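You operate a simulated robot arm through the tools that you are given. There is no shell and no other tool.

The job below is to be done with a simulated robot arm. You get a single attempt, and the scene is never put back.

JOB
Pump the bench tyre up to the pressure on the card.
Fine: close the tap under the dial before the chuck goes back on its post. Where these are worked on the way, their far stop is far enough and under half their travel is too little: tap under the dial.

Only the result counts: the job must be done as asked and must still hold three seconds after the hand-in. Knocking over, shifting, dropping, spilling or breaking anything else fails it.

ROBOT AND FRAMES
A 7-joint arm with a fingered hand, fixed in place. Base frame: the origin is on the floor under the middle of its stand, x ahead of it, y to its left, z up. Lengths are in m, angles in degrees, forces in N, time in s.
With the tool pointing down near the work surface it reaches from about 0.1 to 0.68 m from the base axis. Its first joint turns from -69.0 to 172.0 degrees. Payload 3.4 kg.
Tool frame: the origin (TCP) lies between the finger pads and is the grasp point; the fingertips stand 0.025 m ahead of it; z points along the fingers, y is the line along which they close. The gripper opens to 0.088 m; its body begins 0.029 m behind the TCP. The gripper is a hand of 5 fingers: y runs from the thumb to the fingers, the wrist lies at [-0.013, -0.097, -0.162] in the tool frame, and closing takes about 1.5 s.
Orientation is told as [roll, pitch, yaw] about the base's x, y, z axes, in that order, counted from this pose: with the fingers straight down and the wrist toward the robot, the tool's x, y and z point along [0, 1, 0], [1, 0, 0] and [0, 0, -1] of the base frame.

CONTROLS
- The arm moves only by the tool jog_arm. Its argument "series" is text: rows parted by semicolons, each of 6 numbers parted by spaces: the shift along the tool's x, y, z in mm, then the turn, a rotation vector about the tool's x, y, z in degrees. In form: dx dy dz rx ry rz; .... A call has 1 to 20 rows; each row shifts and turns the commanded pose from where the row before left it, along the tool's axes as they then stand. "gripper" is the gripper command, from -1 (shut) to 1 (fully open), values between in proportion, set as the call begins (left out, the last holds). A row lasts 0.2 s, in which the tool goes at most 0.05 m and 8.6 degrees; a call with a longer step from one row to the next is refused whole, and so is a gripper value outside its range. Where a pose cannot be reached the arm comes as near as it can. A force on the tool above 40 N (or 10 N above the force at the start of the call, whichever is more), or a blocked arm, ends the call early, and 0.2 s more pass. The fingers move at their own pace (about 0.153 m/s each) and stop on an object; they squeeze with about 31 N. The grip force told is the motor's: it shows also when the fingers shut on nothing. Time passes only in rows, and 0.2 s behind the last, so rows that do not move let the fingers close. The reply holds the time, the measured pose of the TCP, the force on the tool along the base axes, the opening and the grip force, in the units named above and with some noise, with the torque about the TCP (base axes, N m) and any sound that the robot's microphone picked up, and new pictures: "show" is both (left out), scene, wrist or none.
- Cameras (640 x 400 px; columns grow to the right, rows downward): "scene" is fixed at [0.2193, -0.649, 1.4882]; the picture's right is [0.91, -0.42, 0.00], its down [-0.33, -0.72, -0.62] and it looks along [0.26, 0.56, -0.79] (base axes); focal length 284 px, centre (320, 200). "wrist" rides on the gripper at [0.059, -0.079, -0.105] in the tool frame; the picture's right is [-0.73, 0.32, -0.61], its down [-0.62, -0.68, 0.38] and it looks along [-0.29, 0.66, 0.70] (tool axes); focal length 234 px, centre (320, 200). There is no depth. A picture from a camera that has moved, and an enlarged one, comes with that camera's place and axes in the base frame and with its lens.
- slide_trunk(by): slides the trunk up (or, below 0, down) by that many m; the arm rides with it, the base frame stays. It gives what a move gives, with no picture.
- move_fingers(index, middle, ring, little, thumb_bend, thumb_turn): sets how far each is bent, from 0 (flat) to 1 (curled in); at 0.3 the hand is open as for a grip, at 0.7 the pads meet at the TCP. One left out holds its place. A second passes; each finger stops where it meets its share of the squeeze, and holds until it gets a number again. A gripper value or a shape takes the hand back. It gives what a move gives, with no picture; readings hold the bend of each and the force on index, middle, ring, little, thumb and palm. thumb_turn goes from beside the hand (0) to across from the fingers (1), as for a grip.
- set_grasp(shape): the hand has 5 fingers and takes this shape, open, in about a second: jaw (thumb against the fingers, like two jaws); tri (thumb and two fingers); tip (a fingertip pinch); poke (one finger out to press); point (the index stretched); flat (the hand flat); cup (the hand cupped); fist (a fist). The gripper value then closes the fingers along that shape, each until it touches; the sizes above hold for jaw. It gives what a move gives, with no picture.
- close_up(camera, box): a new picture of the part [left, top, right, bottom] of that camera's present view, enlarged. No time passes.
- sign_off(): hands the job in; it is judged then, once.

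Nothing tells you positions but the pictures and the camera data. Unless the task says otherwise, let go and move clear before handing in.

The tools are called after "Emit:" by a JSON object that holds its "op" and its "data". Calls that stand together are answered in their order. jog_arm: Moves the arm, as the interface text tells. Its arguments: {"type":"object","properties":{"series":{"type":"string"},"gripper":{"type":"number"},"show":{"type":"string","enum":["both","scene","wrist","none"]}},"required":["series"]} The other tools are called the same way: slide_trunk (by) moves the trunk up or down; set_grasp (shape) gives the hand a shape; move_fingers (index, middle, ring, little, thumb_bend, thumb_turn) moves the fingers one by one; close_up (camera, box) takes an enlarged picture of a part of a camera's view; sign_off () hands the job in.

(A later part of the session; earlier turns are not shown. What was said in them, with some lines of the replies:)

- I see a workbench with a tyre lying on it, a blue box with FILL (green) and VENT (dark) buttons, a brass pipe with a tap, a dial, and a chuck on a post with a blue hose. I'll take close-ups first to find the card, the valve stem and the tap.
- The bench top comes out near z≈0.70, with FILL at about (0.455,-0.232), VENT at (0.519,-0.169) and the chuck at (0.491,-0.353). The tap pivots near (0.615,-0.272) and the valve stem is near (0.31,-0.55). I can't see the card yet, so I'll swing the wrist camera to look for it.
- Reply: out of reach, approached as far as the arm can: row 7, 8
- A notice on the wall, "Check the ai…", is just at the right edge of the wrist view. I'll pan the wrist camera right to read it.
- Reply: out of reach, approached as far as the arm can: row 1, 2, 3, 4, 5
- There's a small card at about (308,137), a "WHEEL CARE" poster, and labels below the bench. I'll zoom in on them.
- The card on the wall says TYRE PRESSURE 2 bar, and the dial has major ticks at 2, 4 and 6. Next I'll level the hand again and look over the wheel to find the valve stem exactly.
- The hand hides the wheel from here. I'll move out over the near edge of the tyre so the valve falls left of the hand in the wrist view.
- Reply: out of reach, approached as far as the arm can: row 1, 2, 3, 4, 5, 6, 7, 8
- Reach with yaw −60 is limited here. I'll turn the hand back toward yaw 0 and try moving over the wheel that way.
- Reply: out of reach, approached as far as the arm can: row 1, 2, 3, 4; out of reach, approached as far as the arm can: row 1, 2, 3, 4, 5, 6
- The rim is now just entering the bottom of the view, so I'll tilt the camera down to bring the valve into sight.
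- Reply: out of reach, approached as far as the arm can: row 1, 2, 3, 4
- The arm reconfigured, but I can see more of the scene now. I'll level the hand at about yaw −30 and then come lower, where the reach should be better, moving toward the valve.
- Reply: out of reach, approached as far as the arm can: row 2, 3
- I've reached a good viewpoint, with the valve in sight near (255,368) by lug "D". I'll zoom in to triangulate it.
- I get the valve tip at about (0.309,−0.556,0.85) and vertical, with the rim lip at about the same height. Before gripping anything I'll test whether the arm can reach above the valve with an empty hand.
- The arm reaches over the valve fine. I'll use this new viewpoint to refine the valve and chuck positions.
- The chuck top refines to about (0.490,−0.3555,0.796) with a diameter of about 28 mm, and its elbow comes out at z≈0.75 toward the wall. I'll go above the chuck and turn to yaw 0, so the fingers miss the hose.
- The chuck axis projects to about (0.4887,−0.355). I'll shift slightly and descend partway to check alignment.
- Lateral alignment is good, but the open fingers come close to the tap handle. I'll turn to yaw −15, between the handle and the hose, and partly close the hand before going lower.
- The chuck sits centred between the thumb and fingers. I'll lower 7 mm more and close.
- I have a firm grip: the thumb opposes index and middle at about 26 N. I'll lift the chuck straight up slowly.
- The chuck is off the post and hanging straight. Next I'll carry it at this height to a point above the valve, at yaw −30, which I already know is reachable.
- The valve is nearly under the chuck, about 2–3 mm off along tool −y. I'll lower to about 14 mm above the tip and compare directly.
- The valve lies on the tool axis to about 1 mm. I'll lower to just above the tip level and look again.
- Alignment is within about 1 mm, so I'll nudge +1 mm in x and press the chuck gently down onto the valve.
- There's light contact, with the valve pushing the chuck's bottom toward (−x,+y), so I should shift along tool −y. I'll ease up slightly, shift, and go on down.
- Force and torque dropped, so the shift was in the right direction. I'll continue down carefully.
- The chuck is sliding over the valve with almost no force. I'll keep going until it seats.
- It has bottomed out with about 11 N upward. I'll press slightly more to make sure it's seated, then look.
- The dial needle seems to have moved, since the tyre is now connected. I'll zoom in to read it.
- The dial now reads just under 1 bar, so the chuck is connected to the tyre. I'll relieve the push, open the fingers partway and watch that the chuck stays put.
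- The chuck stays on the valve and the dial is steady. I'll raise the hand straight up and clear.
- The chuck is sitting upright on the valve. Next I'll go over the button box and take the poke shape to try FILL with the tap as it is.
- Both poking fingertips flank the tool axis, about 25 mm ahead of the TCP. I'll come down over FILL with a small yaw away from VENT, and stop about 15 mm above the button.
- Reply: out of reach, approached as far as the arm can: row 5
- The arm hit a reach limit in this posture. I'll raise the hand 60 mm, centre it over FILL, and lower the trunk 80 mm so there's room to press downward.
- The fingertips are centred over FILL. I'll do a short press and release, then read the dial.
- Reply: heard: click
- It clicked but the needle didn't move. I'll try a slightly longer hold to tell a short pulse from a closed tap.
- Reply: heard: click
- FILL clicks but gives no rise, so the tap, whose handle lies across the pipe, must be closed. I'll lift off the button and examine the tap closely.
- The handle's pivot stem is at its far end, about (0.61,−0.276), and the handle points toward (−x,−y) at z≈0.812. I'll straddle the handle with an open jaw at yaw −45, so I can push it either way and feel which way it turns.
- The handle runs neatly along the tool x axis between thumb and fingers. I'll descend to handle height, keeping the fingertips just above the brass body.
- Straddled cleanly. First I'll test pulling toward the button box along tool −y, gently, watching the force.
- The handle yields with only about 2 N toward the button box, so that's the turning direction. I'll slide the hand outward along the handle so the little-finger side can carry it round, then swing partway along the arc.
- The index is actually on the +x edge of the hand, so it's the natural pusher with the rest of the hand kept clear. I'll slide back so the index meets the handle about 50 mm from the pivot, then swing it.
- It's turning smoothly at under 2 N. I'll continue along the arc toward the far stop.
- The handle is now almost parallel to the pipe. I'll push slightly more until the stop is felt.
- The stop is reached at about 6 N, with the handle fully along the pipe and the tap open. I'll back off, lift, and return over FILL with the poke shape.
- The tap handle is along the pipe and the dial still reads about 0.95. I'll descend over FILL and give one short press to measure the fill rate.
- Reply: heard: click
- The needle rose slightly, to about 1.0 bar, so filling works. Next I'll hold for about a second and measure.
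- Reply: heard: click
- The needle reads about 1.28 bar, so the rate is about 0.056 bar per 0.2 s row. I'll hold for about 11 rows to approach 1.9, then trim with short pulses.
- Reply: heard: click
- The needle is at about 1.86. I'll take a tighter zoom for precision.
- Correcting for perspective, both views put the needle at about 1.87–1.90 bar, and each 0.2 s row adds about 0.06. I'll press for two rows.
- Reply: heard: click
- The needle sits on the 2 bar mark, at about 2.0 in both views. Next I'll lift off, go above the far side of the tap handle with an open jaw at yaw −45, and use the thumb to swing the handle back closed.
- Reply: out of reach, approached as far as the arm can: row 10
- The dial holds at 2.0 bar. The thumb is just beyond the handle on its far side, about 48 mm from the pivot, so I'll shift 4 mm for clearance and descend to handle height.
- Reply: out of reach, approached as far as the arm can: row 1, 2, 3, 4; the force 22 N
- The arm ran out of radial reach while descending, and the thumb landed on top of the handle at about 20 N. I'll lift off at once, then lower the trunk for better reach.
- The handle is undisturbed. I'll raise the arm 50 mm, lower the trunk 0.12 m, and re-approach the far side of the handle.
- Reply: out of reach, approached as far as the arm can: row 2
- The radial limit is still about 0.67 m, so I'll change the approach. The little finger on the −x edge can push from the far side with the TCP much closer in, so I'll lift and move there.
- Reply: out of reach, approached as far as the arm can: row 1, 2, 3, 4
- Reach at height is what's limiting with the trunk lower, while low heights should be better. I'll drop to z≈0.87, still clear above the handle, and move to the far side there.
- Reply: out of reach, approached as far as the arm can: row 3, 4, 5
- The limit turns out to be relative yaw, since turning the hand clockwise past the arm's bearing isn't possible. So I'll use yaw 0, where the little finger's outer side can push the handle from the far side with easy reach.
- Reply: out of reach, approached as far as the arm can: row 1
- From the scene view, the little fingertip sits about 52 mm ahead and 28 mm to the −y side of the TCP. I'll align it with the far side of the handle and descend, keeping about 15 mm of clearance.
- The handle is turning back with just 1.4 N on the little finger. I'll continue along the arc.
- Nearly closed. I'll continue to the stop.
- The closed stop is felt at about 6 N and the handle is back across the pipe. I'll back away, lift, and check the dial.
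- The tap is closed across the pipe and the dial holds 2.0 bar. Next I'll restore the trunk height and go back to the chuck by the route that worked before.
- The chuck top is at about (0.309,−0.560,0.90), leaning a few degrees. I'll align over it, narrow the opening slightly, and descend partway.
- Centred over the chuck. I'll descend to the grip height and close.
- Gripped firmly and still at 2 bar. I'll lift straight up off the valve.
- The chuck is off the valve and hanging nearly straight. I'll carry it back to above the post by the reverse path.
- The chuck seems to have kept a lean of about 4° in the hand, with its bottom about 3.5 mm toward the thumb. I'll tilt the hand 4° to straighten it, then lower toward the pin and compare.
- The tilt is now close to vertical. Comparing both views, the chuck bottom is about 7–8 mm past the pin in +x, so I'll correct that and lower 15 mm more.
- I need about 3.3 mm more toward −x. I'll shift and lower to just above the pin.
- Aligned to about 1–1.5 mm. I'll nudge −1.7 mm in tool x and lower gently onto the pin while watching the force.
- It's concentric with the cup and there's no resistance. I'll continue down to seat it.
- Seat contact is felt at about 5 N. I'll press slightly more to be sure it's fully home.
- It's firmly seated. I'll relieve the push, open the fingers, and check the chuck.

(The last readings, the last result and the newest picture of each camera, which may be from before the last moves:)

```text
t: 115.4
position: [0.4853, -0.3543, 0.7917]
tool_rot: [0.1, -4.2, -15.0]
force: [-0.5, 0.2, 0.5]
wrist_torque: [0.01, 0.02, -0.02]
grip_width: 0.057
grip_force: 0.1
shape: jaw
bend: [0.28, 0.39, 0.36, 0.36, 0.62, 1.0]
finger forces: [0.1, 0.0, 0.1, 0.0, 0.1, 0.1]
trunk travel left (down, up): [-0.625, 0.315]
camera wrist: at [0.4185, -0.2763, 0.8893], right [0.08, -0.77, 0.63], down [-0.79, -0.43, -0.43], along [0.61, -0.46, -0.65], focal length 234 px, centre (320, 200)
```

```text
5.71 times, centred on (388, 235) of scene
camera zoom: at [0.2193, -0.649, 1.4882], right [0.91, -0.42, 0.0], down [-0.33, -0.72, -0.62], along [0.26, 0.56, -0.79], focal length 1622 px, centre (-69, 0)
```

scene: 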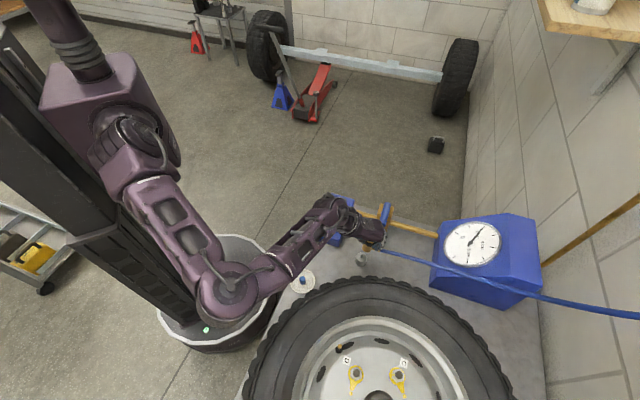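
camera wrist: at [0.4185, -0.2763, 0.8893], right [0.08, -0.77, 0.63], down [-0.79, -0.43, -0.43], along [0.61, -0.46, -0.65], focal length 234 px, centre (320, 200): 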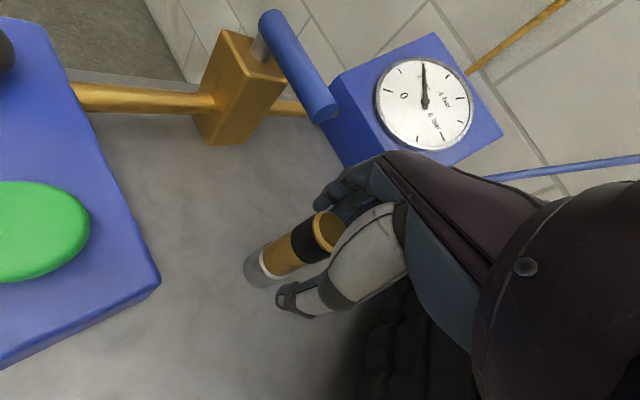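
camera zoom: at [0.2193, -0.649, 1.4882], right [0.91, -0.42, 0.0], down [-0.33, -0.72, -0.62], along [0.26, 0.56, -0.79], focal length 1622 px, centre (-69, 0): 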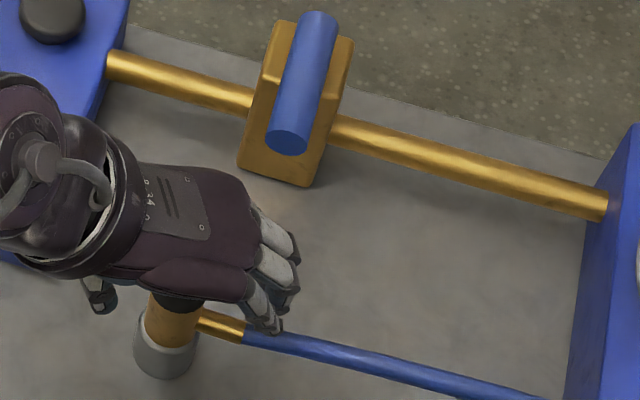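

The chuck stands on its post. I'll withdraw straight up and move clear.

Emit:
{"op": "jog_arm", "data": {"series": "0 1.3 -20 0 0 0; 0 1.7 -25 0 0 0; 0 1.7 -25 0 0 0; 0 2 -30 0 0 0; 0 2 -30 0 0 0; 0 0 0 4 0 0; 0 0 0 0 0 0"}}

Emit:
{"op": "close_up", "data": {"camera": "scene", "box": [330, 190, 450, 280]}}

Emit:
{"op": "close_up", "data": {"camera": "scene", "box": [430, 210, 510, 270]}}

Emit:
{"op": "close_up", "data": {"camera": "wrist", "box": [160, 180, 320, 320]}}

```text
t: 117.0
position: [0.4853, -0.3565, 0.9218]
tool_rot: [0.1, -0.1, -15.1]
force: [0.2, -0.7, 0.1]
wrist_torque: [-0.01, -0.01, 0.02]
grip_width: 0.0569
grip_force: 0.0
shape: jaw
bend: [0.28, 0.39, 0.35, 0.36, 0.62, 1.0]
finger forces: [0.1, 0.1, 0.1, 0.0, 0.0, 0.0]
trunk travel left (down, up): [-0.625, 0.315]
camera wrist: at [0.4243, -0.2793, 1.0252], right [0.12, -0.79, 0.61], down [-0.82, -0.42, -0.39], along [0.56, -0.45, -0.7], focal length 234 px, centre (320, 200)
```

scene: 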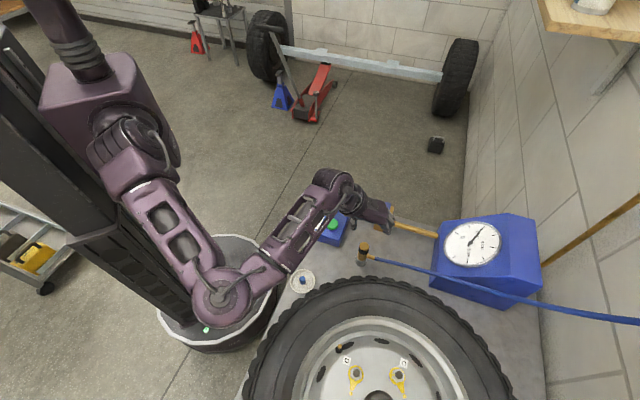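
wrist: 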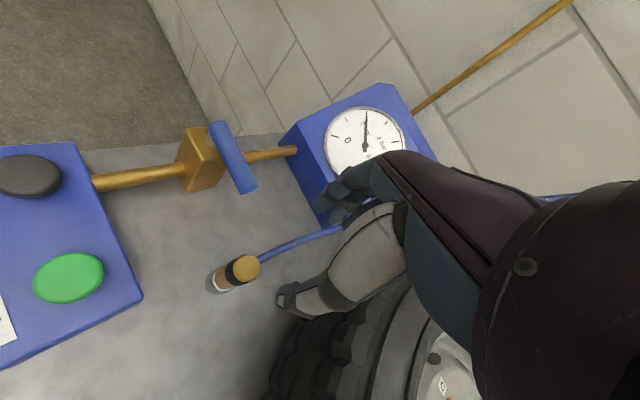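

```text
4.44 times, centred on (390, 235) of scene
camera zoom: at [0.2193, -0.649, 1.4882], right [0.91, -0.42, 0.0], down [-0.33, -0.72, -0.62], along [0.26, 0.56, -0.79], focal length 1262 px, centre (9, 44)
```

zoom: 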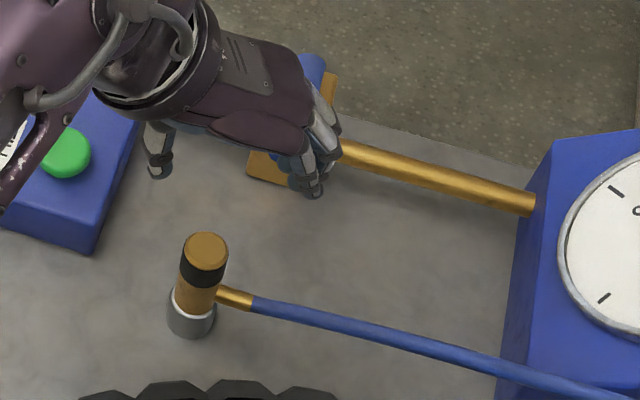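

```text
6.67 times, centred on (470, 240) of scene
camera zoom: at [0.2193, -0.649, 1.4882], right [0.91, -0.42, 0.0], down [-0.33, -0.72, -0.62], along [0.26, 0.56, -0.79], focal length 1893 px, centre (-680, -67)
```

zoom: 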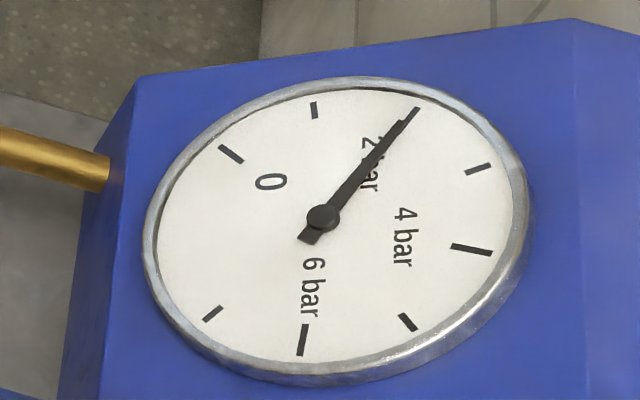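

```text
2.86 times, centred on (240, 250) of wrist
camera zoom: at [0.4243, -0.2793, 1.0252], right [0.12, -0.79, 0.61], down [-0.82, -0.42, -0.39], along [0.56, -0.45, -0.7], focal length 669 px, centre (549, 57)
```

zoom: 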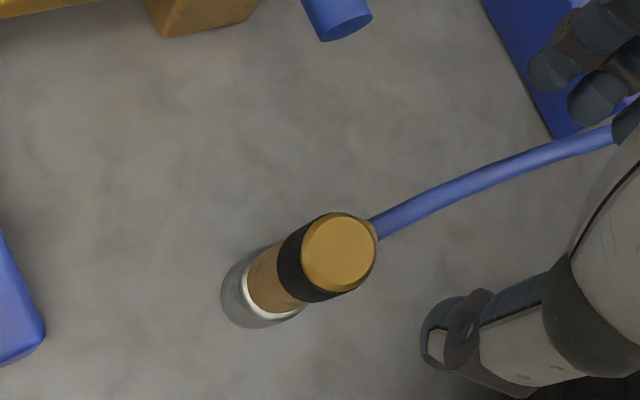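

The chuck is back upright on its post, the tap is closed and the dial reads 2 bar. I'll move the hand up and clear, then take a final look.

Emit:
{"op": "jog_arm", "data": {"series": "0 0 -35 0 0 0; 0 0 -35 0 0 0; 30 -20 -10 0 0 0; 30 -20 -10 0 0 0; 0 0 0 0 0 0"}}

Emit:
{"op": "close_up", "data": {"camera": "scene", "box": [280, 180, 540, 340]}}

Emit:
{"op": "close_up", "data": {"camera": "scene", "box": [240, 260, 520, 400]}}

```text
t: 118.2
position: [0.4658, -0.2887, 1.0115]
tool_rot: [0.0, 0.1, -15.1]
force: [-0.4, -1.1, -0.4]
wrist_torque: [0.0, 0.01, -0.03]
grip_width: 0.057
grip_force: 0.1
shape: jaw
bend: [0.28, 0.39, 0.35, 0.36, 0.62, 1.0]
finger forces: [0.0, 0.0, 0.0, 0.0, 0.1, 0.0]
trunk travel left (down, up): [-0.625, 0.315]
camera wrist: at [0.404, -0.2138, 1.1153], right [0.12, -0.79, 0.61], down [-0.82, -0.42, -0.39], along [0.56, -0.45, -0.7], focal length 234 px, centre (320, 200)
```

scene: 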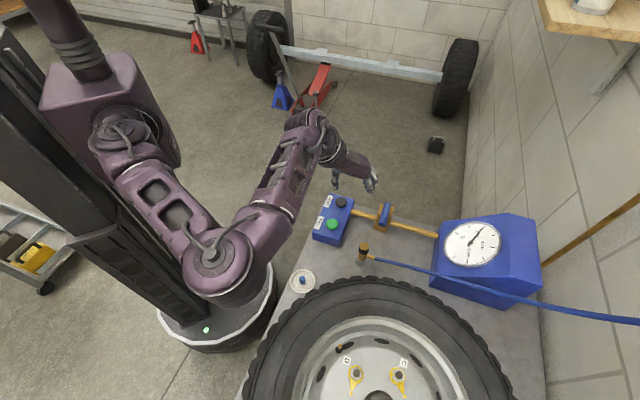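
wrist: 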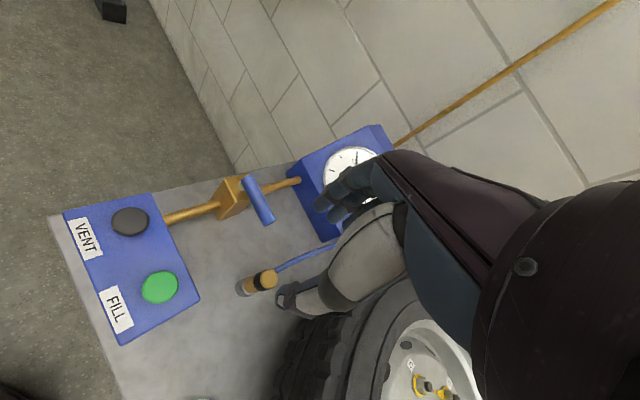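

```text
2.46 times, centred on (410, 260) of scene
camera zoom: at [0.2193, -0.649, 1.4882], right [0.91, -0.42, 0.0], down [-0.33, -0.72, -0.62], along [0.26, 0.56, -0.79], focal length 699 px, centre (98, 52)
```

zoom: 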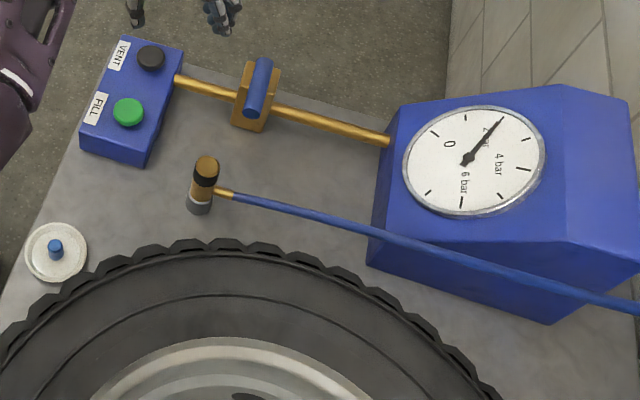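

```text
2.29 times, centred on (380, 330) of scene
camera zoom: at [0.2193, -0.649, 1.4882], right [0.91, -0.42, 0.0], down [-0.33, -0.72, -0.62], along [0.26, 0.56, -0.79], focal length 649 px, centre (183, -97)
```

zoom: 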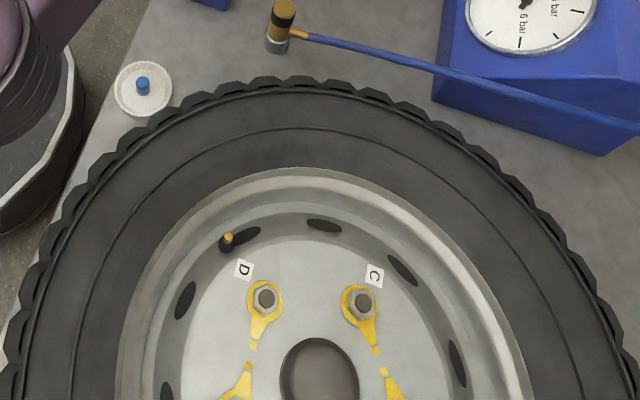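

Everything matches how it started, except that the dial now reads 2 bar. The chuck is on its post, the tap is closed across the pipe, the cap is still in its dish and the hand is clear, so I'm handing in.

Emit:
{"op": "sign_off", "data": {}}

```text
The job is handed in.
```

The bench tyre is pumped to 2 bar, the pressure on the card, and the job is handed in. The hand-in gave no verdict, so I don't know yet how it was judged.

- **Pressure:** the dial read about 0.95 bar once the chuck was on the valve. I filled in short holds and stopped at 2.0 bar, read from both cameras. It still showed 2 bar after I took the chuck off, but the tap was closed by then, so that later reading may not be the tyre itself.
- **Tap:** it was closed at the start, and FILL did nothing until I opened it. I turned it to its far stop, filled, then turned it fully closed before moving the chuck.
- **Chuck:** it is back upright on its post, with the hose lying as before.
- **Bumps:** while reaching for the tap handle, the thumb came down on top of it at about 20 N. I lifted off at once, and the handle had not moved and worked normally afterwards.
- **Everything else:** in the final pictures nothing else on the bench had moved. I left the valve cap in its dish, since the job did not ask for it.
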